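You operate a simulated robot arm through the tools that you are given. There is no shell and no other tool. Be economical: measure what you need, move in short steps, check, and stop when the job is done.

You run a simulated robot arm. Do the job below in one go: nothing can be reset, and whatever is moved stays where it is left.

Task
Open the big tin and mix it even with the crank mixer.
Fine: lid on the table, mixer arm up again at the end.
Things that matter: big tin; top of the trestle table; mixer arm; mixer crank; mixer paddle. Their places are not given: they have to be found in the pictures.

Only the result counts: the job must be done as asked and must still hold three seconds after the hand-in. Knocking over, shifting, dropping, spilling or breaking anything else fails it. A push-on lid holds only when it is set on centred and level and pressed home; a screw cap is set on level and turned clockwise until tight.

Robot
A 6-joint arm with a two-finger parallel gripper, fixed in place. Base frame: the origin is at the foot of the arm, x ahead of it, y to its left, z up. Units: m, rad, N and s.
With the tool pointing down near the work surface it reaches from about 0.32 to 0.7 m from the base axis. Its first joint turns from -2.897 to 2.897 rad. Payload 4.1 kg.
The TCP is the grasp point between the finger pads, 0.023 m short of the fingertips. In the tool frame z runs along the fingers and y along their closing line. The gripper opens to 0.094 m. The fingers are 0.038 m wide and 0.01 m thick; the gripper's body (0.054 by 0.096 m) begins 0.039 m behind the TCP.
Orientation is that of the tool frame in the base frame, as a unit quaternion [x, y, z, w]. With the fingers straight down and closing along the base's y, the tool's x points along the base's -x, its y along +y and its z along -z.

Tools
- The arm moves only by the tool step_arm. Its argument "targets" is a list that holds one entry, the list of rows, each a list of 7 numbers: the turn, a rotation vector about the tool's x, y, z in units of 180 degrees (1.0 is 180 degrees), then the shift along the tool's x, y, z in units of 200 mm (1.0 is 200 mm), then the closure, from 0 (fully open) to 1 (shut). In form: [[[wx, wy, wz, x, y, z, gripper], ...]]. A call has 1 to 8 rows; each row is the pose to reach, as a shift and turn from the pose commanded when the call began, along the tool's axes at that moment. A call with a number of a shift or a turn outside -1 to 1 is refused whole. Rows are played at 5 a second. More than 0.05 m and 0.15 rad between two rows, or a gripper value outside its range, and nothing of the call is played. A pose out of reach is approached as far as the arm can. The call stops where the force on the tool passes 50 N (or 10 N more than at its start, if that is more) or the arm is blocked; 0.2 s more then pass. Each finger travels about 0.045 m/s and halts on what it meets, pressing with about 36 N; the grip force reading is that of the motor and also rises with nothing between the fingers. The clock runs only during rows and for 0.2 s after the last one: add rows that repeat a pose to give the fingers time. The reply holds the time, the measured pose of the TCP, the force on the tool along the base axes, the opening and the grip force, in the units named above and with some noise, and new pictures: "views" is both (left out), scene, wrist or none.
- Cameras (640 x 400 px; columns grow to the right, rows downward): "scene" is fixed at [0.0464, 0.6491, 1.5736]; the picture's right is [-0.92, -0.39, 0.00], its down [-0.33, 0.78, -0.53] and it looks along [0.21, -0.49, -0.85] (base axes); focal length 216 px, centre (320, 200). "wrist" rides on the gripper at [-0.039, 0, -0.044] in the tool frame; the picture's right is [0.00, -1.00, 0.00], its down [0.97, 0.00, -0.24] and it looks along [0.24, 0.00, 0.97] (tool axes); focal length 218 px, centre (320, 200).
- slide_trunk(by): slides the trunk up (or, below 0, down) by that many m; the arm rides with it, the base frame stays. It gives what a move gives, with no picture.
- probe_pixels(camera, pixels): for up to 12 pixels [column, row] of the newest picture of that camera ("zoom" is the newest enlarged one), the place [x, y, z] in the base frame of the surface seen there, good to about 0.002 m. The clock stands still meanwhile.
- zoom(camera, box): a new picture of the part [left, top, right, bottom] of that camera's present view, enlarged. The clock stands still meanwhile.
- finish_job(): hands the job in; it is judged then, once.

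Keep the steps short. Do not move on a guess: measure, check each grasp and each placing, and mend mistakes. In all there are 80 turns and 120 pictures (those below and enlarged ones count). Leave the gripper open and the arm clear of the work at the hand-in unless told otherwise, and finish with a single line.

The tools are called after "Request:" as name(argument=value, ...) on one line, values as JSON. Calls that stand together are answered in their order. step_arm: Moves the arm, as the interface text tells. Its arguments: {"type":"object","properties":{"targets":{"type":"array","items":{"type":"array","items":{"type":"array","items":{"type":"number"}}}},"views":{"type":"string","enum":["both","scene","wrist","none"]}},"required":["targets"]} The other tools are called the same way: slide_trunk (by) slides the trunk up or down; probe_pixels (camera, pixels) gives the place of the surface under pixels of a picture; zoom (camera, box) takes an enlarged picture of a part of a camera's view; finish_job () hands the job in.

At the start:

```text
t: 0.0
ee_pos: [0.1822, 0.3154, 1.2691]
ee_rot: [0.0, 1.0, 0.0, 0.0]
ft_force: [-0.2, 0.2, 0.4]
width: 0.0937
grasp_force: 0.0
trunk travel left (down, up): [-0.5, 0.09]
```

scene: 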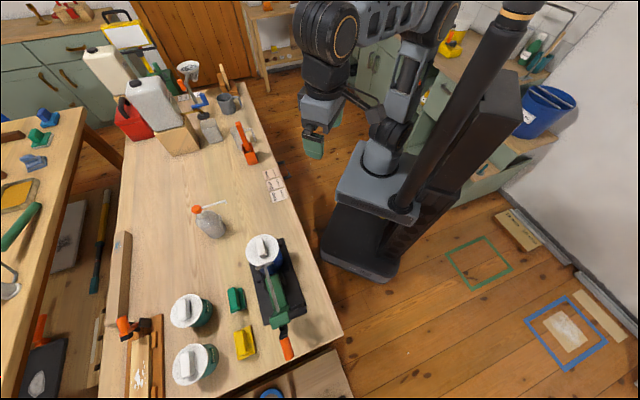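
wrist: 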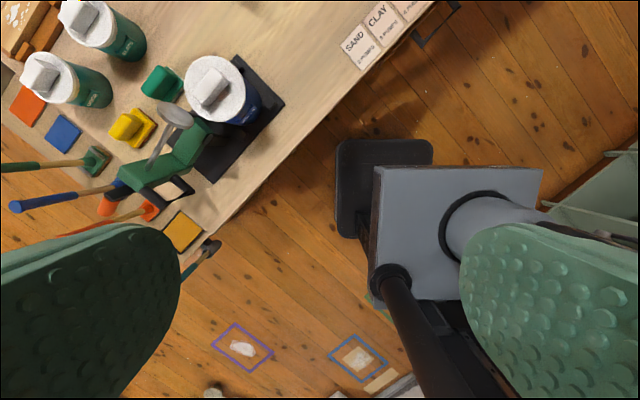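

I see three lidded tins, one of them on the mixer's black plate near scene pixel (264,252). The mixer is at about (275,300). I'll enlarge both views before moving.

Request:
zoom(camera="scene", box=[160, 220, 352, 380])

Request:
zoom(camera="wrist", box=[0, 0, 320, 250])

```text
2.50 times, centred on (256, 300) of scene
```

zoom: 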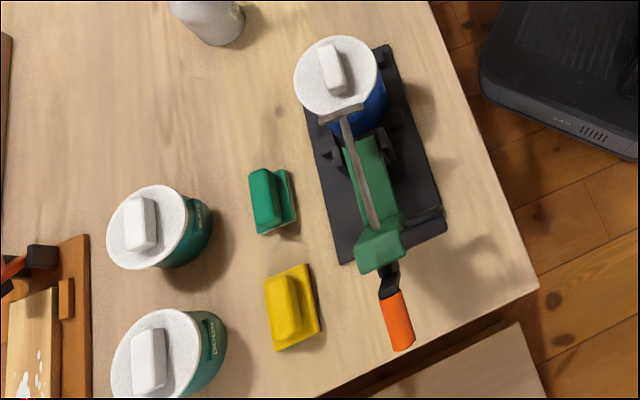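

```text
1.60 times, centred on (160, 125) of wrist
```

zoom: 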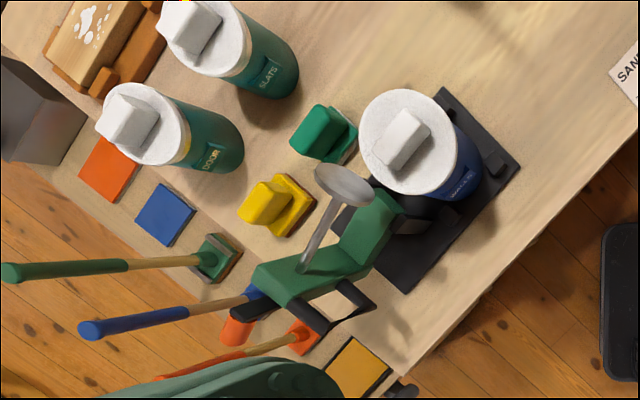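

The mixer arm looks raised, with the paddle sticking up. Next I'll measure the lids, handles, arm and crank from the enlarged wrist picture.

Request:
probe_pixels(camera="zoom", pixels=[[362, 140], [437, 110], [400, 185], [400, 128], [412, 150], [385, 165], [425, 125], [460, 180], [500, 165], [440, 98], [405, 285], [520, 180]])

Request:
probe_pixels(camera="zoom", pixels=[[345, 185], [370, 205], [320, 170], [335, 225], [303, 268], [270, 275], [330, 275], [385, 230], [375, 200], [237, 330], [260, 310], [350, 300]])

Request:
probe_pixels(camera="scene", pixels=[[262, 258], [250, 250], [280, 250], [288, 347], [285, 333], [284, 325], [279, 317], [272, 290], [268, 278], [276, 308], [265, 268], [290, 280]])

```text
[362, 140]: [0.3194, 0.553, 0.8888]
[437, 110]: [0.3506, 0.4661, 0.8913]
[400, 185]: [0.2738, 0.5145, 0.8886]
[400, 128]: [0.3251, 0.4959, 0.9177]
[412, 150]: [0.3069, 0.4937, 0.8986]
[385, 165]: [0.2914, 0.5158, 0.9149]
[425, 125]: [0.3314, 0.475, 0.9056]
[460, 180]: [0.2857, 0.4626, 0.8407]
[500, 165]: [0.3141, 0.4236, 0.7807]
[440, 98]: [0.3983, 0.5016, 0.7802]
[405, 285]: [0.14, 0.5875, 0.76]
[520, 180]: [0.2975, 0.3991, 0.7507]
```

```text
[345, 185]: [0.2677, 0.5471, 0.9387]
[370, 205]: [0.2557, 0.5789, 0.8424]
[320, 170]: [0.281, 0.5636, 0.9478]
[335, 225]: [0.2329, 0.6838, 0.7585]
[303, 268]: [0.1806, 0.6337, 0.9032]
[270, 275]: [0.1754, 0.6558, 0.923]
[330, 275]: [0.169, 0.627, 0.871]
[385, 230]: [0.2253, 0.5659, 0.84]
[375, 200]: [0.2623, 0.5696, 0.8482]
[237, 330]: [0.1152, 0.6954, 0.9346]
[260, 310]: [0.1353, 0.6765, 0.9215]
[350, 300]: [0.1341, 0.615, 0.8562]
```

```text
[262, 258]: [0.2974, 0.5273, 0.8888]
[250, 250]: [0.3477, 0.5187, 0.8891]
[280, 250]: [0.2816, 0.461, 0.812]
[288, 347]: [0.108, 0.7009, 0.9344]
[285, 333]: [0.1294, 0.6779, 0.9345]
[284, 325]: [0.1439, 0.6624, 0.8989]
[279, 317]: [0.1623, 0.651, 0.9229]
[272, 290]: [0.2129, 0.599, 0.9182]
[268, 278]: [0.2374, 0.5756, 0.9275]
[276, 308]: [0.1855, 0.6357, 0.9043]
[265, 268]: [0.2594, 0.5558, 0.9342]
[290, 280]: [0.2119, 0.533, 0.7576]
```

Request:
probe_pixels(camera="zoom", pixels=[[168, 45], [246, 45], [215, 76], [225, 15], [105, 130], [182, 125], [145, 163], [160, 95], [380, 95], [420, 190], [456, 150], [410, 92]])

Request:
zoom(camera="wrist", box=[100, 40, 260, 140])

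Request:
zoom(camera="wrist", box=[70, 110, 230, 210])

Request:
zoom(camera="scene", box=[220, 225, 348, 365])

```text
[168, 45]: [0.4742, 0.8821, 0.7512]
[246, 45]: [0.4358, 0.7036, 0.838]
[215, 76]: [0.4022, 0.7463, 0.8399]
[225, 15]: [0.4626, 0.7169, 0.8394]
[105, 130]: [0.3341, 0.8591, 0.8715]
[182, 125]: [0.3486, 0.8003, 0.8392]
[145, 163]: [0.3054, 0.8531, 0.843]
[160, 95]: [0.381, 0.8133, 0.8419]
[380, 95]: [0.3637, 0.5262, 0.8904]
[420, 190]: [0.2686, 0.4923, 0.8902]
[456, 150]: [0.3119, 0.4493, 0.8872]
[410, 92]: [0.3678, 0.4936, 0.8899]
```

```text
4.00 times, centred on (180, 90) of wrist
```

zoom: 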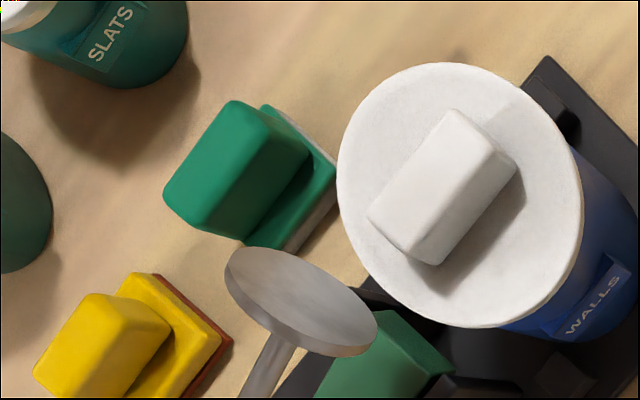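

```text
4.00 times, centred on (150, 160) of wrist
```

zoom: 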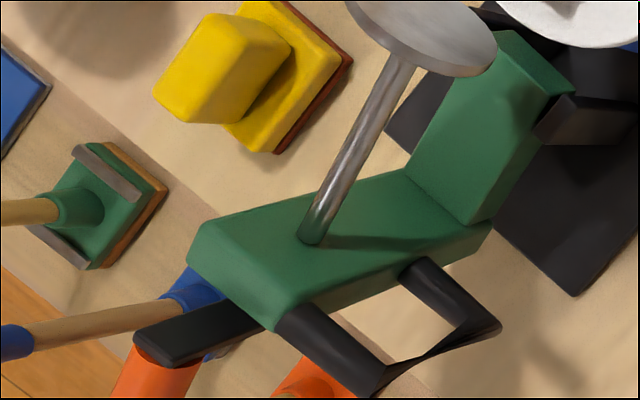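

```text
2.86 times, centred on (284, 295) of scene
```

zoom: 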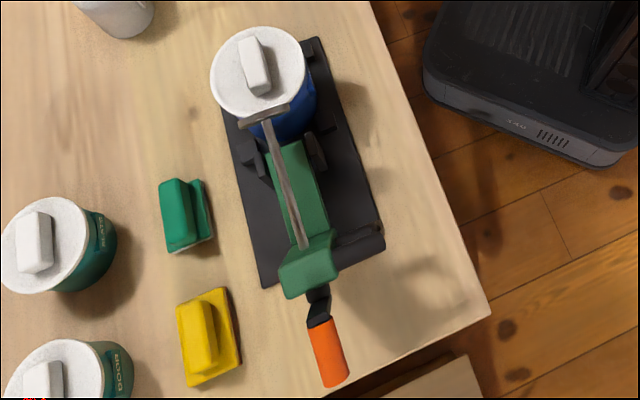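

The blue "WALLS" tin stands taller (lid at z 0.889 on the plate) than the other two (0.84), so it's the big tin. I'll measure its lid handle precisely and look for a free spot on the table.

Request:
probe_pixels(camera="wrist", pixels=[[213, 70], [225, 80], [206, 103], [194, 94], [207, 85], [218, 75], [200, 95], [203, 80], [212, 90], [216, 95], [222, 88], [209, 102]])

Request:
probe_pixels(camera="scene", pixels=[[245, 215], [240, 195], [225, 260], [265, 215], [225, 175], [210, 222], [222, 205], [215, 240], [292, 252], [275, 185], [215, 160], [180, 240]])

Request:
probe_pixels(camera="zoom", pixels=[[255, 40], [246, 42], [262, 40], [256, 92], [248, 92], [268, 88], [255, 65], [275, 165], [316, 150], [250, 160], [330, 235], [360, 230]])

```text
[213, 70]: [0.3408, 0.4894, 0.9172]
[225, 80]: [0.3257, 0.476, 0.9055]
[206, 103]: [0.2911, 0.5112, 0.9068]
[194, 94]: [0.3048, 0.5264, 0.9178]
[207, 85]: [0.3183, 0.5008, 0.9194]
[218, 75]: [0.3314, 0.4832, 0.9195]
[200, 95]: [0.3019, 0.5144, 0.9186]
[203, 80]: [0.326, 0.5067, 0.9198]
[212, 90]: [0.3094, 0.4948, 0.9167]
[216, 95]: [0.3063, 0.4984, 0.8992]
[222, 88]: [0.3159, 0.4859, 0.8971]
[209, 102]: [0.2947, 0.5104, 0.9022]
```

```text
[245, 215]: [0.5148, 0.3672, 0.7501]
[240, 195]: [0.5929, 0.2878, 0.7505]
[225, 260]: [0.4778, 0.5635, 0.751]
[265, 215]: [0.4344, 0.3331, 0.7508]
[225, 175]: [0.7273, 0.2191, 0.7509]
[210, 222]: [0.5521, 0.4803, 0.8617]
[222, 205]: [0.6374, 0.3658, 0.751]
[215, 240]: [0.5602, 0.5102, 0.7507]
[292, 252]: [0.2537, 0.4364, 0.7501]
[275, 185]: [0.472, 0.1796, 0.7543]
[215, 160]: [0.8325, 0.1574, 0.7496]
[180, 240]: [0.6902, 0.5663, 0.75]
```

```text
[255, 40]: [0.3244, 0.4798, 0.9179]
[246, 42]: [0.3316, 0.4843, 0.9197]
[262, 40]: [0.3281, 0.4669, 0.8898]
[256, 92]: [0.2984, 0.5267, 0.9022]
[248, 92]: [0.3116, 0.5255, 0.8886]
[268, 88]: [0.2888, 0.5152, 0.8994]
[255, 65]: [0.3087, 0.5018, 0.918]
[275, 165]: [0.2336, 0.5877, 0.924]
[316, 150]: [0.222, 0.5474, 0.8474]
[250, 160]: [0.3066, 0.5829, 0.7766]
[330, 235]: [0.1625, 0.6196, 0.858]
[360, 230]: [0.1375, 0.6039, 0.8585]
```

The handle is centred near (0.317, 0.500), with its top at 0.919 and the lid surface at 0.889. It runs along (0.7, -0.7). I'll move above it and turn 45° so the fingers close across it.

Request:
step_arm(targets=[[[0, 0, 0.031, -0.084, 0.115, 0.119, 0], [0, 0, 0.0625, -0.169, 0.231, 0.2375, 0], [0, 0, 0.094, -0.253, 0.346, 0.356, 0], [0, 0, 0.125, -0.3375, 0.4615, 0.475, 0], [0, 0, 0.156, -0.422, 0.577, 0.594, 0], [0, 0, 0.1875, -0.506, 0.692, 0.7125, 0], [0, 0, 0.219, -0.59, 0.808, 0.831, 0], [0, 0, 0.25, -0.675, 0.923, 0.95, 0]]], views="wrist")

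```text
t: 1.8
ee_pos: [0.3169, 0.4993, 1.0765]
ee_rot: [0.385, 0.923, -0.001, 0.0]
ft_force: [0.7, -0.6, -0.3]
width: 0.094
grasp_force: 0.0
trunk travel left (down, up): [-0.5, 0.09]
```

wrist: 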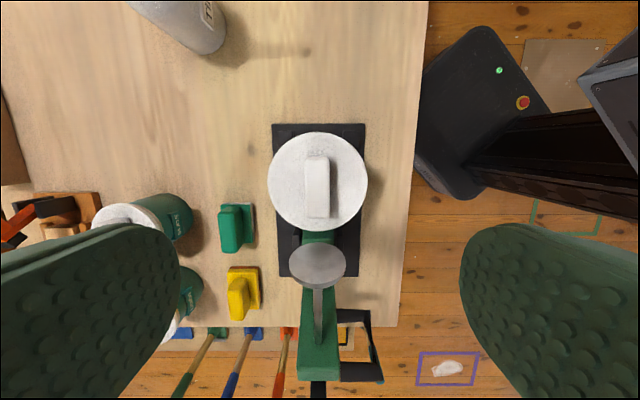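

The handle is aligned and centred at column 318. I'll go straight down to about z 0.914.

Request:
step_arm(targets=[[[0, 0, 0, 0, 0, 0.2, 0], [0, 0, 0, 0, 0, 0.4, 0], [0, 0, 0, 0, 0, 0.6, 0], [0, 0, 0, 0, 0, 0.72, 0], [0, 0, 0, 0, 0, 0.81, 0], [0, 0, 0, 0, 0, 0.81, 0]]], views="both")

```text
t: 3.2
ee_pos: [0.3163, 0.4985, 0.9177]
ee_rot: [0.383, 0.924, 0.0, 0.0]
ft_force: [-0.1, 0.3, -0.5]
width: 0.0941
grasp_force: 0.0
trunk travel left (down, up): [-0.5, 0.09]
```

scene: 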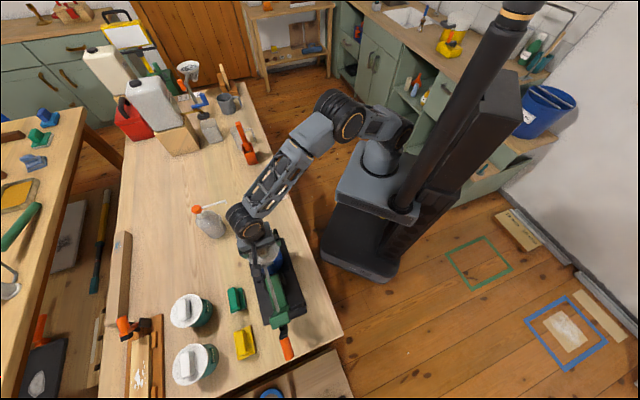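
wrist: 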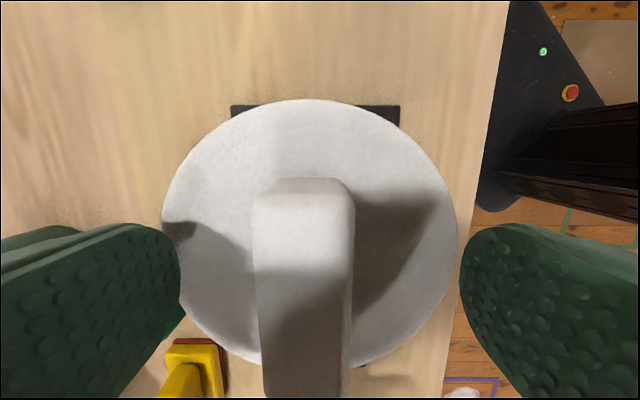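

The handle sits about 3 mm towards tool +y. I'll centre on it, drop 3 mm more and close.

Request:
step_arm(targets=[[[0, 0, 0, 0, 0.015, 0.015, 0], [0, 0, 0, 0, 0.015, 0.015, 0.4], [0, 0, 0, 0, 0.015, 0.015, 0.8], [0, 0, 0, 0, 0.015, 0.015, 1], [0, 0, 0, 0, 0.015, 0.015, 1], [0, 0, 0, 0, 0.015, 0.015, 1], [0, 0, 0, 0, 0.015, 0.015, 1]]], views="wrist")

```text
t: 4.8
ee_pos: [0.3201, 0.5012, 0.9142]
ee_rot: [0.383, 0.924, 0.0, 0.0]
ft_force: [-0.3, 0.1, -0.1]
width: 0.023
grasp_force: 35.6
trunk travel left (down, up): [-0.5, 0.09]
```

wrist: 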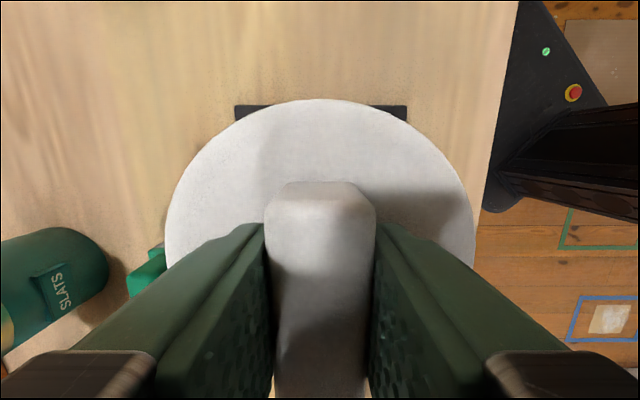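

Gripped: opening 0.023 m at 36 N. Now I'll pull slowly straight up.

Request:
step_arm(targets=[[[0, 0, 0, 0, 0, -0.02, 1], [0, 0, 0, 0, 0, -0.04, 1], [0, 0, 0, 0, 0, -0.07, 1], [0, 0, 0, 0, 0, -0.12, 1], [0, 0, 0, 0, 0, -0.18, 1]]], views="both")

```text
t: 6.0
ee_pos: [0.3192, 0.5011, 0.9482]
ee_rot: [0.383, 0.924, -0.001, 0.0]
ft_force: [0.4, 0.1, 0.3]
width: 0.0227
grasp_force: 35.7
trunk travel left (down, up): [-0.5, 0.09]
```

scene: 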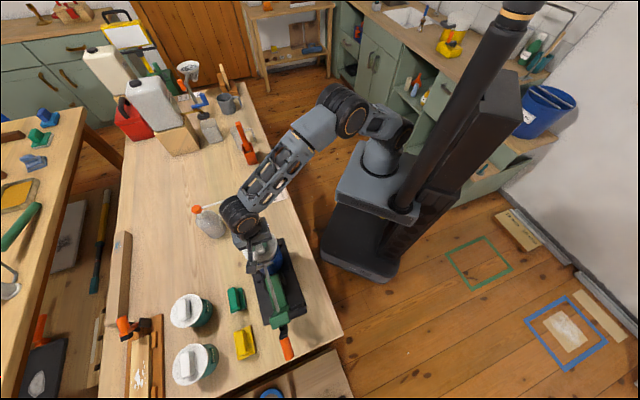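
wrist: 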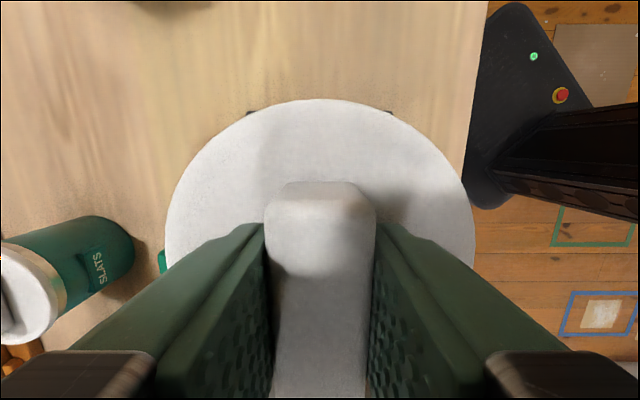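

The lid is off with almost no force. The paddle hangs close to the lid's rear edge, so I'll slide forward (tool -x, along the board) 0.16 m to the free table area before lowering.

Request:
step_arm(targets=[[[0, 0, 0, -0.15, 0, -0.02, 1], [0, 0, 0, -0.35, 0, -0.02, 1], [0, 0, 0, -0.55, 0, 0, 1], [0, 0, 0, -0.7, 0, 0.15, 1], [0, 0, 0, -0.8, 0, 0.3, 1], [0, 0, 0, -0.8, 0, 0.45, 1], [0, 0, 0, -0.8, 0, 0.55, 1]]], views="both")

```text
t: 7.6
ee_pos: [0.4329, 0.3909, 0.8371]
ee_rot: [0.382, 0.924, 0.0, 0.001]
ft_force: [0.0, -0.2, -0.8]
width: 0.0228
grasp_force: 36.3
trunk travel left (down, up): [-0.5, 0.09]
```

scene: 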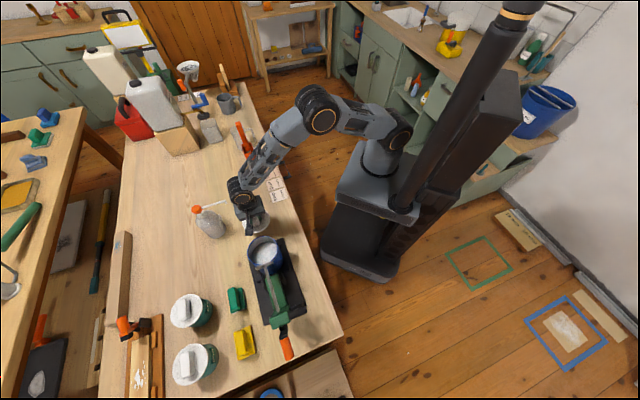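
wrist: 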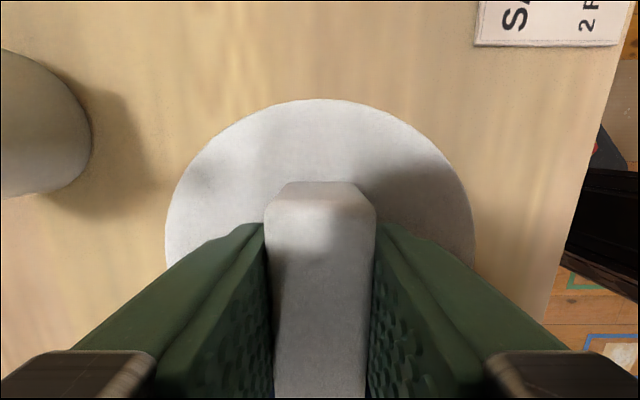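

The lid is open and hanging over clear table between the tin, bottle and labels. I'll lower it gently and watch the force.

Request:
step_arm(targets=[[[0, 0, 0, 0, 0, 0.1, 1], [0, 0, 0, 0, 0, 0.17, 1], [0, 0, 0, 0, 0, 0.19, 1], [0, 0, 0, 0, 0, 0.21, 1], [0, 0, 0, 0, 0, 0.22, 1], [0, 0, 0, 0, 0, 0.23, 1]]], views="none")

```text
t: 9.0
ee_pos: [0.4326, 0.3887, 0.7913]
ee_rot: [0.383, 0.924, 0.0, 0.001]
ft_force: [3.1, -1.6, 1.5]
width: 0.0227
grasp_force: 36.2
trunk travel left (down, up): [-0.5, 0.09]
```

Request:
step_arm(targets=[[[0, 0, 0, 0, 0, 0.01, 1], [0, 0, 0, 0, 0, 0.02, 1], [0, 0, 0, 0, 0, 0.025, 1]]], views="none")

```text
t: 9.8
ee_pos: [0.4327, 0.3879, 0.7877]
ee_rot: [0.383, 0.924, 0.0, 0.0]
ft_force: [1.2, 0.1, -0.4]
width: 0.023
grasp_force: 36.1
trunk travel left (down, up): [-0.5, 0.09]
```

Request:
step_arm(targets=[[[0, 0, 0, 0, 0, 0.01, 1], [0, 0, 0, 0, 0, 0.02, 1], [0, 0, 0, 0, 0, 0.03, 1]]], views="wrist")

Request:
zoom(camera="scene", box=[200, 180, 320, 260])

```text
t: 10.6
ee_pos: [0.4328, 0.3881, 0.7877]
ee_rot: [0.383, 0.924, 0.005, 0.002]
ft_force: [0.0, -1.1, 32.7]
width: 0.0229
grasp_force: 36.1
trunk travel left (down, up): [-0.5, 0.09]
```

wrist: 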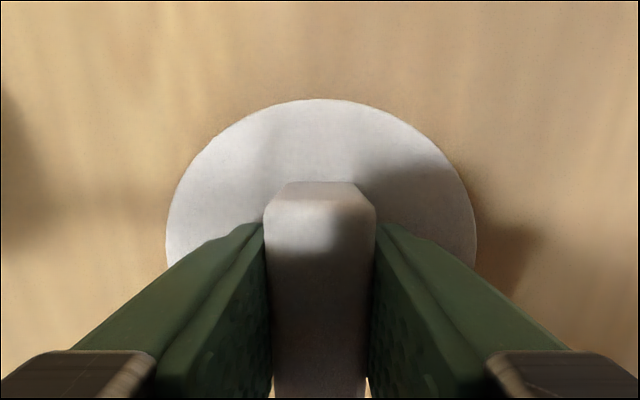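

```text
5.00 times, centred on (260, 220) of scene
```

zoom: 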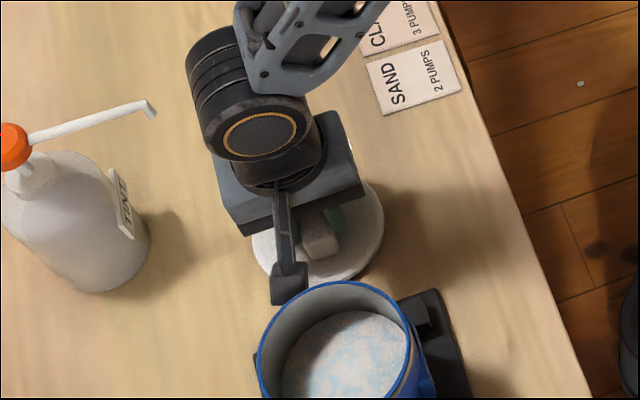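

Contact: 33 N, and the lid sits level on the table. I'll ease off the push, open, and rise.

Request:
step_arm(targets=[[[0, 0, 0, 0, 0, -0.025, 1], [0, 0, 0, 0, 0, -0.025, 0.5], [0, 0, 0, 0, 0, -0.025, 0], [0, 0, 0, 0, 0, -0.025, 0], [0, 0, 0, 0, 0, -0.2, 0], [0, 0, 0, 0, 0, -0.44, 0], [0, 0, 0, 0, 0, -0.68, 0], [0, 0, 0, 0, 0, -0.92, 0]]], views="both")

```text
t: 12.4
ee_pos: [0.4333, 0.3853, 0.9657]
ee_rot: [0.382, 0.924, 0.001, -0.001]
ft_force: [-0.5, 0.1, 0.3]
width: 0.0939
grasp_force: 0.1
trunk travel left (down, up): [-0.5, 0.09]
```

scene: 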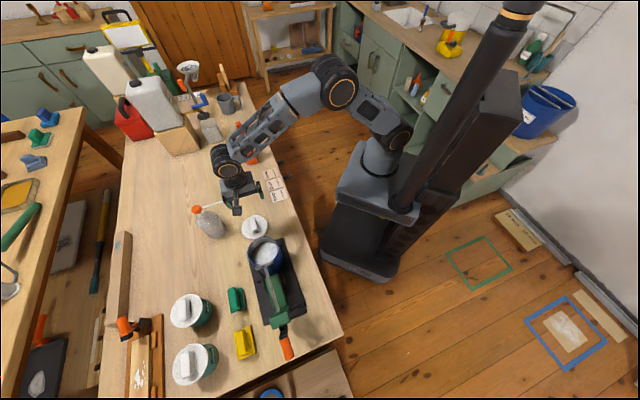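
wrist: 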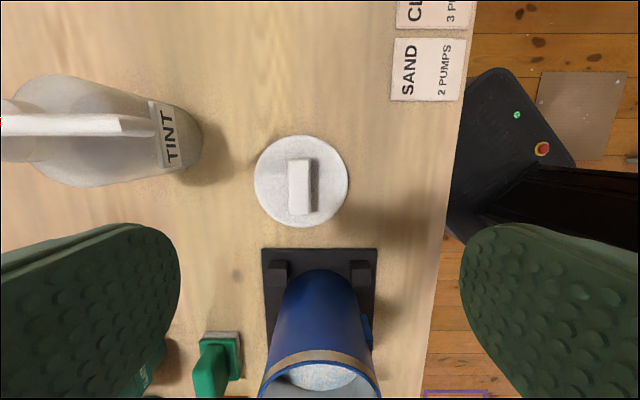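

The lid rests flat on the table. Now I'll study the mixer arm, its side handle loop and the crank up close.

Request:
zoom(camera="scene", box=[235, 235, 331, 365])

Request:
step_arm(targets=[[[0, 0, 0, 0, 0, -0.2, 0], [0, 0, 0, 0.2, 0, -0.35, 0], [0, 0, 0, 0.4, 0, -0.5, 0], [0, 0, 0, 0.6, 0, -0.55, 0], [0, 0, 0, 0.75, 0, -0.6, 0], [0, 0, 0, 0.85, 0, -0.65, 0]]], views="wrist")

```text
3.08 times, centred on (283, 300) of scene
```

zoom: 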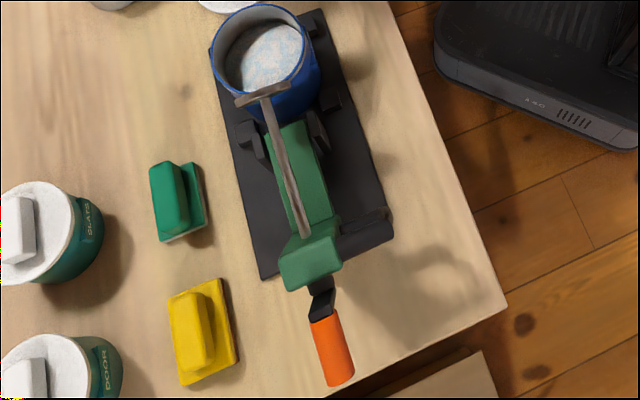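

```text
t: 13.8
ee_pos: [0.3127, 0.5074, 1.0945]
ee_rot: [0.382, 0.924, 0.0, -0.001]
ft_force: [-0.5, 0.6, -0.2]
width: 0.0943
grasp_force: 0.0
trunk travel left (down, up): [-0.5, 0.09]
```

wrist: 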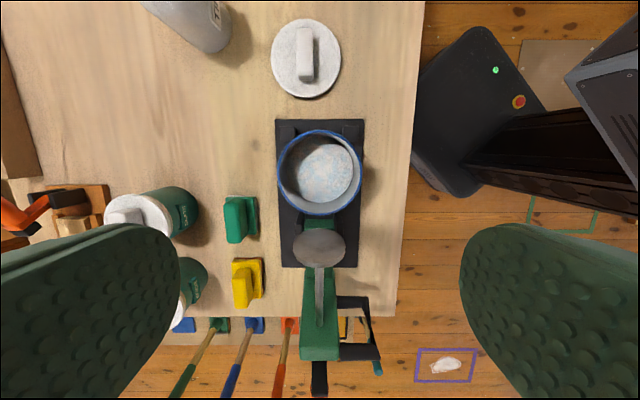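

Request:
zoom(camera="wrist", box=[240, 275, 440, 400])

```text
3.20 times, centred on (340, 338) of wrist
```

zoom: 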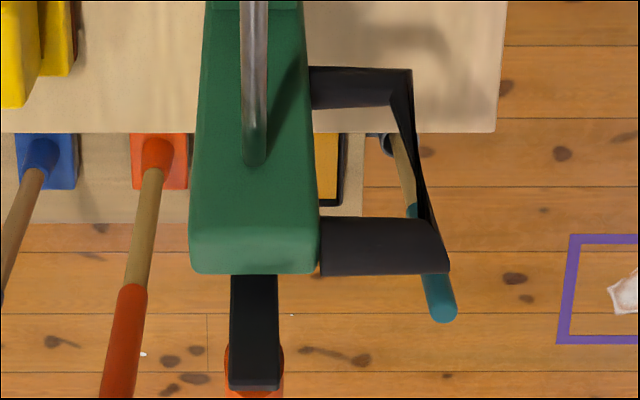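

Request:
probe_pixels(camera="zoom", pixels=[[255, 20], [255, 90], [252, 155], [200, 240], [310, 240], [255, 265], [255, 290], [255, 380], [235, 370], [275, 385], [275, 20], [220, 100]])

Request:
probe_pixels(camera="zoom", pixels=[[320, 85], [400, 80], [400, 110], [415, 160], [430, 210], [435, 260], [330, 250], [390, 230], [390, 265], [408, 72], [315, 200], [310, 100]])

Request:
probe_pixels(camera="scene", pixels=[[289, 356], [292, 348], [286, 338], [284, 330], [283, 322], [296, 302], [304, 300], [272, 300], [292, 312], [267, 281], [273, 283], [310, 312]])

```text
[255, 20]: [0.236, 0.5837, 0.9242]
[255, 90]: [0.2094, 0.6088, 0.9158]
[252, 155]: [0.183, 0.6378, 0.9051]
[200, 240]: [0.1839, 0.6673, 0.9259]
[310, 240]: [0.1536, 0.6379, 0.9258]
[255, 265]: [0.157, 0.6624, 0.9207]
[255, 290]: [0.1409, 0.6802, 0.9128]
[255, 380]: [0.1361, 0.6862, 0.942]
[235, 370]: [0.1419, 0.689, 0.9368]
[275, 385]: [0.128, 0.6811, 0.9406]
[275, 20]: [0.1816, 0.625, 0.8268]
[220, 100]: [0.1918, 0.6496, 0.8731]
```

```text
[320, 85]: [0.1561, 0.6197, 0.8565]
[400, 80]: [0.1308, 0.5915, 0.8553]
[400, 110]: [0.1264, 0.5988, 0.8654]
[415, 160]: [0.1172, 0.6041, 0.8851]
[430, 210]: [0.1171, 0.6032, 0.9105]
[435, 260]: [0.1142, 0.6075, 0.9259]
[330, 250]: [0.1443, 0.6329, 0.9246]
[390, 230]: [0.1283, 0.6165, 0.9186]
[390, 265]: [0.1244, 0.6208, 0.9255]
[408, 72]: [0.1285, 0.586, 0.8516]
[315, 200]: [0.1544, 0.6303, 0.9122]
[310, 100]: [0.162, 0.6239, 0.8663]
```

```text
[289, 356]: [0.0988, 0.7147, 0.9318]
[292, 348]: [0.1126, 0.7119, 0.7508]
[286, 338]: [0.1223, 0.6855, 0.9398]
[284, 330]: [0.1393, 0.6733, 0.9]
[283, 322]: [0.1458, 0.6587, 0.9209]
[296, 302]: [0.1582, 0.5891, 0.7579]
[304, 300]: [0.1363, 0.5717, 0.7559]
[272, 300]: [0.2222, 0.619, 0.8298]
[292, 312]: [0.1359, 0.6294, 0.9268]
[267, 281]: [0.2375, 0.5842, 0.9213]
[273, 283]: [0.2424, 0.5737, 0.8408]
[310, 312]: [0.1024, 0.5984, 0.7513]
```

I now have the mixer geometry, with s along the board and w across it:
- **Hinge:** about s -0.222, z 0.83.
- **Arm:** folded back about 105°.
- **Handle bar:** at w≈0.507, s≈-0.34, z≈0.888.

I'll take the bar with the tool horizontal (pointing along +w), so that lowering the arm is a roll about the tool axis. First I'll back out and tilt the tool.

Request:
step_arm(targets=[[[-0.046, 0, 0, 0.06, -0.1, 0, 0], [-0.092, 0, 0, 0.12, -0.2, 0, 0], [-0.138, 0, 0, 0.18, -0.3, 0, 0], [-0.184, 0, 0, 0.25, -0.4, 0, 0], [-0.23, 0, 0, 0.31, -0.5, 0, 0], [-0.276, 0, 0, 0.37, -0.6, 0, 0], [-0.322, 0, 0, 0.43, -0.7, 0, 0], [-0.368, 0, 0, 0.5, -0.8, 0, 0]]], views="scene")

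```text
t: 15.6
ee_pos: [0.1821, 0.4863, 1.2334]
ee_rot: [0.311, 0.797, 0.476, 0.203]
ft_force: [-0.3, -0.7, 0.3]
width: 0.094
grasp_force: 0.1
out of reach, approached as far as the arm can: row 6, 7, 8
trunk travel left (down, up): [-0.5, 0.09]
```

scene: 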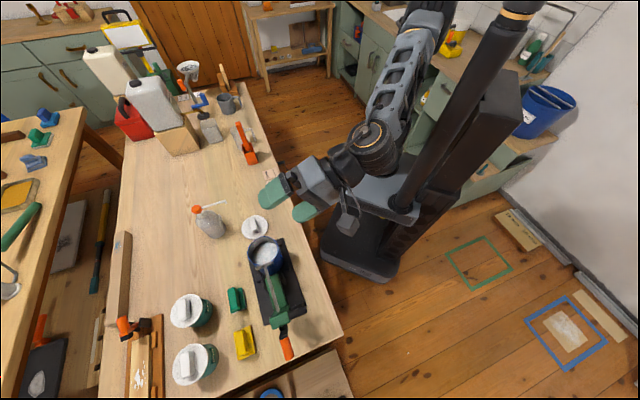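

The tilted pose so close to the base is out of reach at this trunk height, so the shoulder needs to come down. The tool is clear of everything at z 1.23, so I'll slide the trunk down 0.12 m and re-check.

Request:
slide_trunk(by=-0.12)

Request:
step_arm(targets=[[[0, 0, 0, 0, 0, 0, 0]]], views="scene")

```text
t: 17.1
ee_pos: [0.1825, 0.4848, 1.1134]
ee_rot: [0.31, 0.798, 0.475, 0.202]
ft_force: [0.4, -0.1, 0.4]
width: 0.0938
grasp_force: 0.0
trunk travel left (down, up): [-0.38, 0.21]
```

```text
t: 17.5
ee_pos: [0.1814, 0.4853, 1.1128]
ee_rot: [0.31, 0.798, 0.476, 0.202]
ft_force: [-0.1, -1.5, -0.9]
width: 0.0938
grasp_force: 0.1
trunk travel left (down, up): [-0.38, 0.21]
```

scene: 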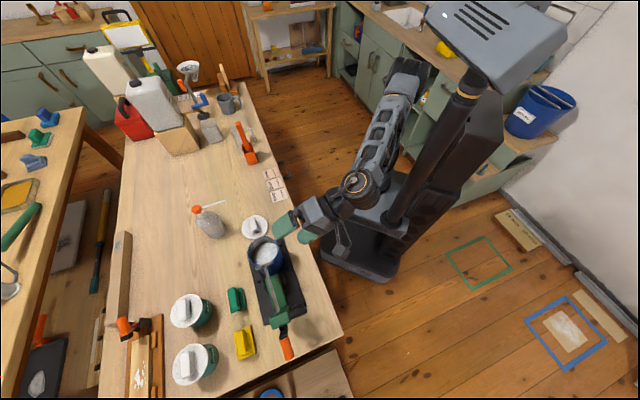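

The commanded pose follows the measured one. Next I'll move backwards along the mixer (s to -0.34), finish the tilt to horizontal, and go slightly out and down.

Request:
step_arm(targets=[[[-0.026, 0, 0, 0.105, -0.06, -0.01, 0], [-0.052, 0, 0, 0.21, -0.12, -0.02, 0], [-0.078, 0, 0, 0.315, -0.185, -0.03, 0], [-0.104, 0, 0, 0.42, -0.25, -0.04, 0], [-0.13, 0, 0, 0.525, -0.31, -0.05, 0], [-0.155, 0, 0, 0.625, -0.37, -0.06, 0]]], views="scene")

```text
t: 18.9
ee_pos: [0.0544, 0.6363, 1.241]
ee_rot: [0.251, 0.677, 0.632, 0.28]
ft_force: [-0.2, 0.0, 0.1]
width: 0.0939
grasp_force: 0.0
out of reach, approached as far as the arm can: row 1, 2, 3, 4, 5, 6
trunk travel left (down, up): [-0.38, 0.21]
```

scene: 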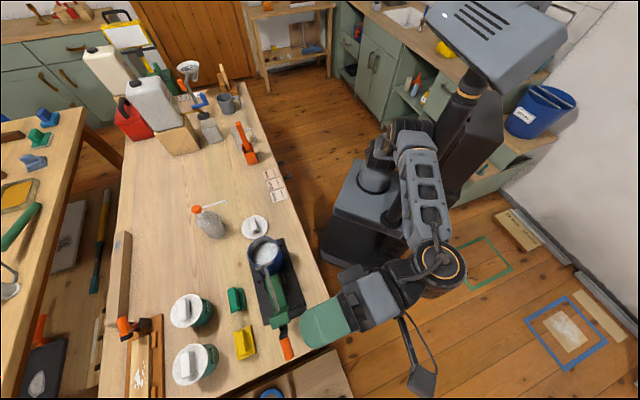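

The tool is now horizontal and sits high behind the mixer handle. I'll lower the trunk another 0.2 m, which takes the tool to z ≈ 1.04, above the handle and outside it.

Request:
slide_trunk(by=-0.18)

Request:
step_arm(targets=[[[-0.013, 0, 0, -0.05, 0, -0.05, 0], [-0.013, 0, 0, -0.1, 0, -0.1, 0], [-0.013, 0, 0, -0.15, 0, -0.15, 0]]], views="scene")

```text
t: 20.9
ee_pos: [0.0552, 0.6353, 1.0615]
ee_rot: [0.251, 0.678, 0.632, 0.281]
ft_force: [0.5, 0.4, -0.4]
width: 0.0942
grasp_force: 0.0
trunk travel left (down, up): [-0.2, 0.39]
```

```text
t: 21.7
ee_pos: [0.0519, 0.6106, 1.0888]
ee_rot: [0.245, 0.666, 0.644, 0.286]
ft_force: [0.8, -0.3, -0.1]
width: 0.0939
grasp_force: 0.2
out of reach, approached as far as the arm can: row 1, 2, 3
trunk travel left (down, up): [-0.2, 0.39]
```

scene: 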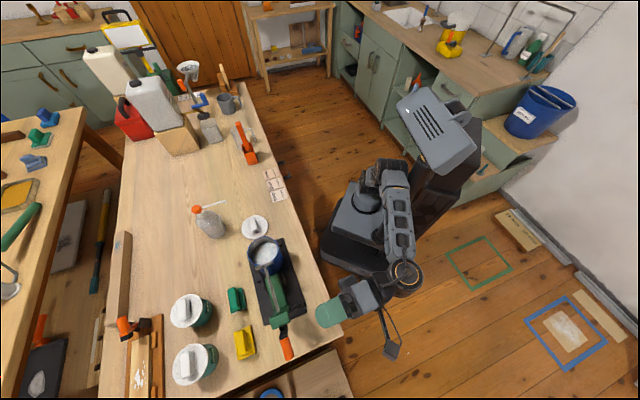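

Horizontal grasping near the base isn't practical. A better grip is the crank's orange handle. With the arm raised it lies horizontally at about s -0.417, z 0.925, and with the arm down it stands vertical. Fingers closing along w can pivot around it with the tool staying nearly vertical the whole way. I'll return the trunk up and put the tool vertical again.

Request:
slide_trunk(by=0.3)

Request:
step_arm(targets=[[[0.045, 0, 0, 0, 0, 0, 0], [0.09, 0, 0, -0.05, 0, 0, 0], [0.135, 0, 0, -0.1, 0, 0, 0], [0.18, 0, 0, -0.15, 0, 0, 0], [0.225, 0, 0, -0.2, 0, 0, 0], [0.27, 0, 0, -0.2, 0, 0, 0], [0.315, 0, 0, -0.2, 0, 0, 0], [0.36, 0, 0, -0.2, 0, 0, 0]]], views="none")

```text
t: 24.7
ee_pos: [0.0522, 0.6111, 1.3885]
ee_rot: [0.245, 0.666, 0.643, 0.286]
ft_force: [0.4, -0.2, -0.5]
width: 0.0941
grasp_force: 0.1
trunk travel left (down, up): [-0.5, 0.09]
```

```text
t: 26.5
ee_pos: [0.0802, 0.5328, 1.3437]
ee_rot: [0.357, 0.902, 0.211, 0.12]
ft_force: [-0.7, -0.6, 0.6]
width: 0.094
grasp_force: 0.0
out of reach, approached as far as the arm can: row 5, 6, 7, 8
trunk travel left (down, up): [-0.5, 0.09]
```

Request:
step_arm(targets=[[[0.02, 0, 0, 0.05, 0.01, 0.12, 0], [0.04, 0, 0, 0.1, 0.02, 0.25, 0], [0.06, 0, 0, 0.15, 0.03, 0.37, 0], [0.08, 0, 0, 0.2, 0.035, 0.5, 0], [0.1, 0, 0, 0.25, 0.045, 0.62, 0], [0.12, 0, 0, 0.3, 0.05, 0.74, 0], [0.14, 0, 0, 0.35, 0.06, 0.87, 0], [0.156, 0, 0, 0.39, 0.066, 0.99, 0]]], views="wrist")

```text
t: 28.3
ee_pos: [0.0992, 0.5858, 1.1552]
ee_rot: [0.375, 0.926, -0.011, 0.032]
ft_force: [-0.1, -0.5, -0.7]
width: 0.0939
grasp_force: 0.0
out of reach, approached as far as the arm can: row 2, 3, 4, 5, 6, 7, 8
trunk travel left (down, up): [-0.5, 0.09]
```

wrist: 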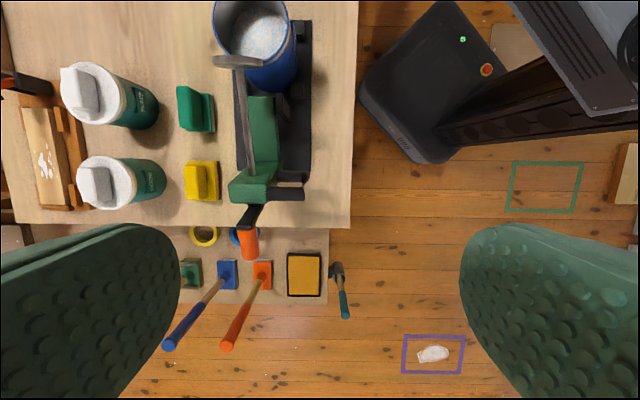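

The picture now shows the mixer from behind, with the orange grip at (248,243). Reach is the limit here, so I'll raise the trunk by 0.08 m. Then I'll lean the tool about 25° towards the tin, which brings the wrist closer to the base, and approach above the grip.

Request:
slide_trunk(by=0.08)

Request:
step_arm(targets=[[[0, 0.02, 0, 0.02, 0.03, 0.11, 0], [0, 0.04, 0, 0.05, 0.07, 0.22, 0], [0, 0.06, 0, 0.09, 0.11, 0.33, 0], [0, 0.08, 0, 0.15, 0.17, 0.45, 0], [0, 0.1, 0, 0.22, 0.24, 0.56, 0], [0, 0.12, 0, 0.29, 0.31, 0.68, 0], [0, 0.14, 0, 0.36, 0.38, 0.79, 0], [0, 0.16, 0, 0.42, 0.45, 0.9, 0]]], views="both")

```text
t: 29.5
ee_pos: [0.1006, 0.585, 1.236]
ee_rot: [0.375, 0.927, -0.011, 0.032]
ft_force: [0.6, 1.0, -0.5]
width: 0.0943
grasp_force: 0.0
trunk travel left (down, up): [-0.58, 0.01]
```

```text
t: 31.3
ee_pos: [0.1118, 0.6943, 1.0508]
ee_rot: [0.366, 0.905, 0.083, -0.2]
ft_force: [-0.7, 0.5, 1.0]
width: 0.0942
grasp_force: 0.1
out of reach, approached as far as the arm can: row 1, 8
trunk travel left (down, up): [-0.58, 0.01]
```

scene: 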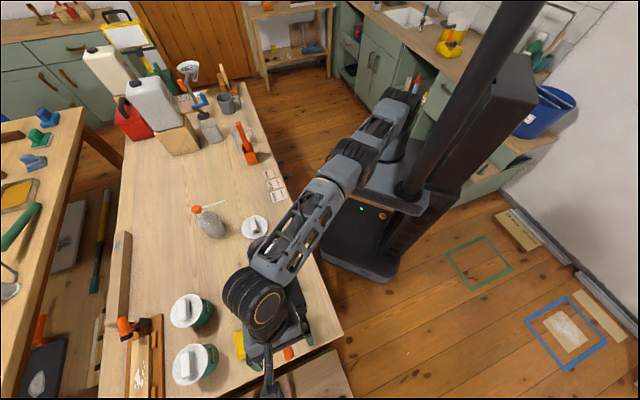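
wrist: 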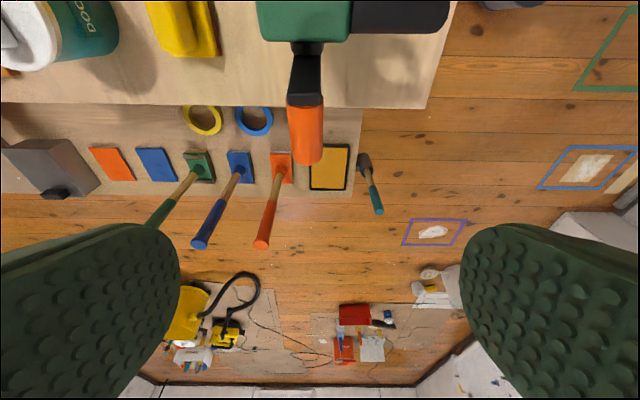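

Now I have a clear view of the grip at (305,135). I'll measure it.

Request:
probe_pixels(camera="wrist", pixels=[[305, 110], [305, 130], [305, 150], [307, 160], [290, 120], [320, 120], [305, 80], [305, 100], [297, 75], [292, 60], [305, 45], [280, 25]])

```text
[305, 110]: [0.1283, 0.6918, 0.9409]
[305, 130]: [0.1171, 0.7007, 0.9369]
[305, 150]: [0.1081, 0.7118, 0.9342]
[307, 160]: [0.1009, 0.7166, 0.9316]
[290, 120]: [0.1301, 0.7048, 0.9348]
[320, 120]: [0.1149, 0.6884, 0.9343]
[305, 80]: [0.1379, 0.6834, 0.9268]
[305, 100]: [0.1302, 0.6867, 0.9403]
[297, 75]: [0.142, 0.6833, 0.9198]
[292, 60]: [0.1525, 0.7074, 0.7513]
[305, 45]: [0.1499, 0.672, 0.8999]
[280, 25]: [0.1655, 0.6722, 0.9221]
```

The grip axis centre is about (0.115, 0.703, 0.923), with a diameter near 0.025. I'll come straight down over it with the fingers open.

Request:
step_arm(targets=[[[0, 0, 0, -0.065, 0.02, 0.15, 0], [0, 0, 0, -0.13, 0.04, 0.3, 0], [0, 0, 0, -0.19, 0.04, 0.45, 0], [0, 0, 0, -0.23, 0.04, 0.53, 0], [0, 0, 0, -0.255, 0.04, 0.587, 0], [0, 0, 0, -0.255, 0.04, 0.587, 0]]], views="both")

```text
t: 32.7
ee_pos: [0.1143, 0.6928, 0.9213]
ee_rot: [0.366, 0.905, 0.081, -0.2]
ft_force: [0.1, -0.5, -0.7]
width: 0.094
grasp_force: 0.1
out of reach, approached as far as the arm can: row 2, 3, 4, 5, 6
trunk travel left (down, up): [-0.58, 0.01]
```

scene: 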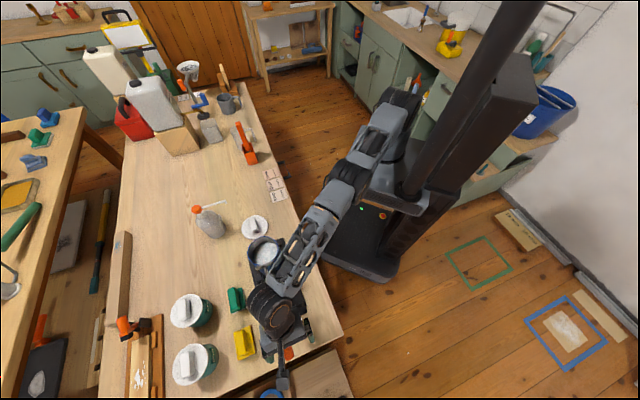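
wrist: 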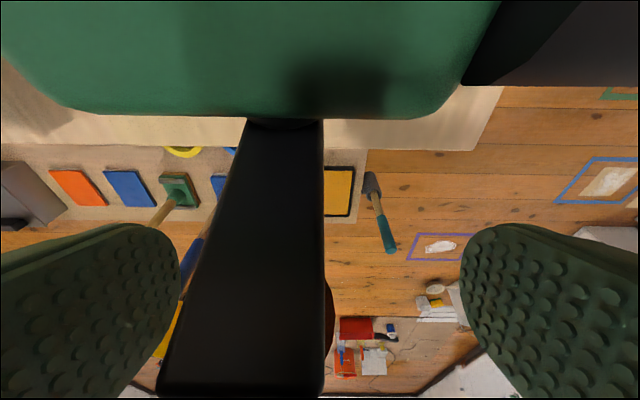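

The reach limit left the tool 8 mm short across the grip. I'll lean it 8° more to gain reach and shift 8 mm in +y before closing.

Request:
step_arm(targets=[[[0, 0.02, 0, 0, 0.01, 0, 0], [0, 0.035, 0, 0, 0.025, 0, 0], [0, 0.045, 0, 0, 0.04, 0, 0], [0, 0.045, 0, 0, 0.04, 0, 0]]], views="wrist")

```text
t: 33.7
ee_pos: [0.1185, 0.699, 0.9236]
ee_rot: [0.361, 0.888, 0.109, -0.262]
ft_force: [0.7, 0.3, 1.1]
width: 0.0941
grasp_force: 0.1
trunk travel left (down, up): [-0.58, 0.01]
```

wrist: 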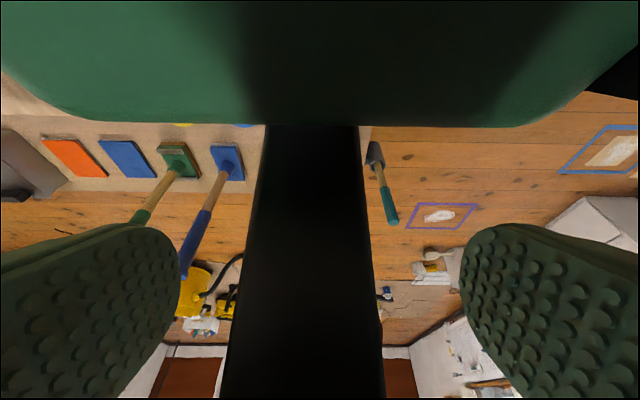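

Centred now: w 0.578, s -0.41, z 0.924, and no contact. Closing.

Request:
step_arm(targets=[[[0, 0, 0, 0, 0, 0, 0.5], [0, 0, 0, 0, 0, 0, 1], [0, 0, 0, 0, 0, 0, 1], [0, 0, 0, 0, 0, 0, 1], [0, 0, 0, 0, 0, 0, 1], [0, 0, 0, 0, 0, 0, 1]]], views="wrist")

```text
t: 35.1
ee_pos: [0.1187, 0.6996, 0.9237]
ee_rot: [0.36, 0.888, 0.108, -0.263]
ft_force: [-1.0, 1.1, -0.3]
width: 0.0229
grasp_force: 45.0
trunk travel left (down, up): [-0.58, 0.01]
```

wrist: 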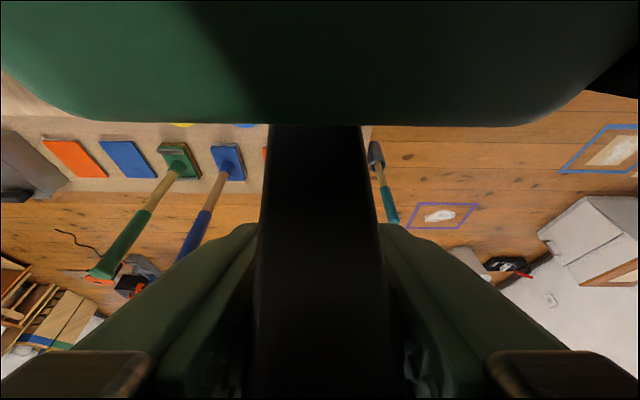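

The grip is held, with an opening of 0.0229. I'll swing the arm a first 10° along the estimated arc about the hinge (mainly up and towards the tin) and check the force.

Request:
step_arm(targets=[[[0, 0, 0, 0.004, 0, -0.05, 1], [0, 0, 0, 0.006, 0, -0.1, 1], [0, 0, 0, 0.006, 0, -0.145, 1], [0, 0, 0, 0.006, 0, -0.184, 1]]], views="scene")

```text
t: 36.1
ee_pos: [0.1319, 0.6883, 0.954]
ee_rot: [0.36, 0.889, 0.108, -0.262]
ft_force: [-4.2, 7.7, -4.9]
width: 0.023
grasp_force: 44.5
trunk travel left (down, up): [-0.58, 0.01]
```

scene: 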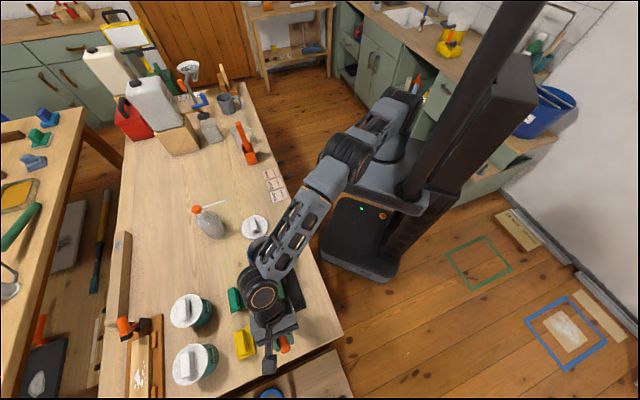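

The arm follows with only a light drag (about 10 N along the path). I'll continue on the arc.

Request:
step_arm(targets=[[[0, 0, 0, -0.009, 0, -0.091, 1], [0, 0, 0, -0.026, 0, -0.182, 1], [0, 0, 0, -0.051, 0, -0.271, 1], [0, 0, 0, -0.083, 0, -0.356, 1]]], views="none")

```text
t: 37.1
ee_pos: [0.1691, 0.6507, 1.0047]
ee_rot: [0.36, 0.889, 0.108, -0.262]
ft_force: [-3.1, 10.1, 2.8]
width: 0.023
grasp_force: 45.3
trunk travel left (down, up): [-0.58, 0.01]
```

Request:
step_arm(targets=[[[0, 0, 0, -0.04, 0, -0.083, 1], [0, 0, 0, -0.087, 0, -0.162, 1], [0, 0, 0, -0.1405, 0, -0.237, 1], [0, 0, 0, -0.2005, 0, -0.307, 1]]], views="scene")

```text
t: 38.1
ee_pos: [0.2176, 0.6015, 1.0348]
ee_rot: [0.359, 0.889, 0.107, -0.263]
ft_force: [-1.5, 10.9, 8.4]
width: 0.0228
grasp_force: 45.2
trunk travel left (down, up): [-0.58, 0.01]
```

scene: 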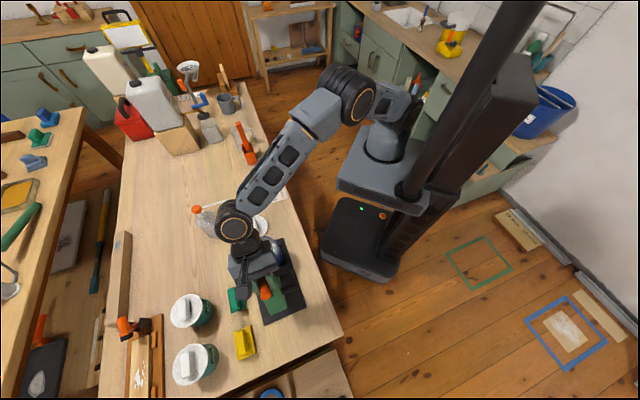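

Request:
step_arm(targets=[[[0, 0, 0, -0.0625, 0, -0.068, 1], [0, 0, 0, -0.131, 0, -0.1305, 1], [0, 0, 0, -0.206, 0, -0.185, 1], [0, 0, 0, -0.286, 0, -0.233, 1]]], views="both")

```text
t: 39.1
ee_pos: [0.2705, 0.55, 1.0426]
ee_rot: [0.36, 0.889, 0.108, -0.262]
ft_force: [2.1, 10.0, 1.9]
width: 0.0227
grasp_force: 45.2
trunk travel left (down, up): [-0.58, 0.01]
```

scene: 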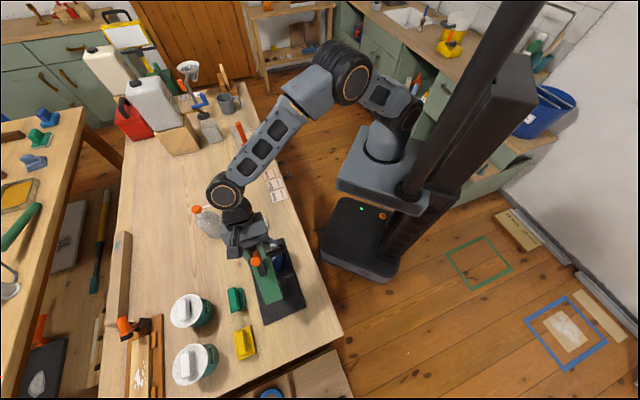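
wrist: 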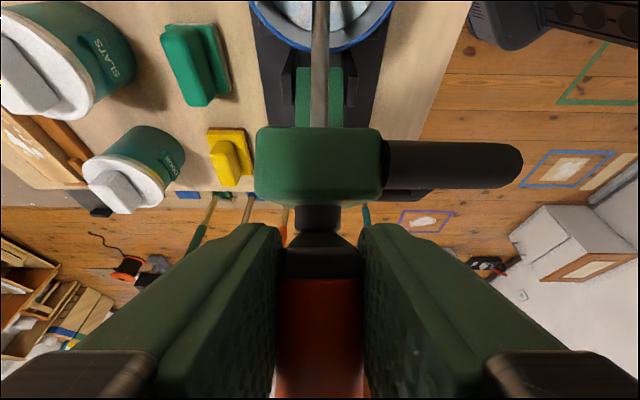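

The arm is past the top, still firmly held, and the paddle is lining up over the tin. Continuing the arc downward.

Request:
step_arm(targets=[[[0, 0, 0, -0.085, 0, -0.038, 1], [0, 0, 0, -0.173, 0, -0.069, 1], [0, 0, 0, -0.264, 0, -0.092, 1], [0, 0, 0, -0.3555, 0, -0.1076, 1]]], views="both")

```text
t: 40.1
ee_pos: [0.3213, 0.499, 1.0235]
ee_rot: [0.359, 0.889, 0.108, -0.263]
ft_force: [2.2, 5.6, 8.4]
width: 0.0224
grasp_force: 45.3
trunk travel left (down, up): [-0.58, 0.01]
```

scene: 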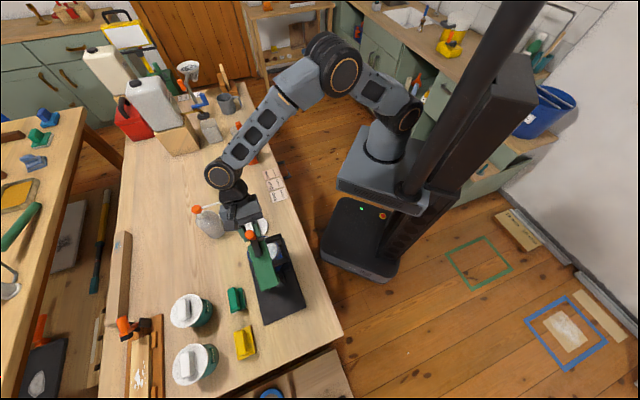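
wrist: 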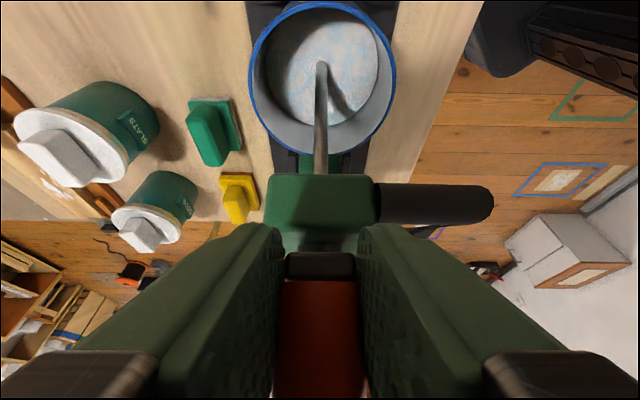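

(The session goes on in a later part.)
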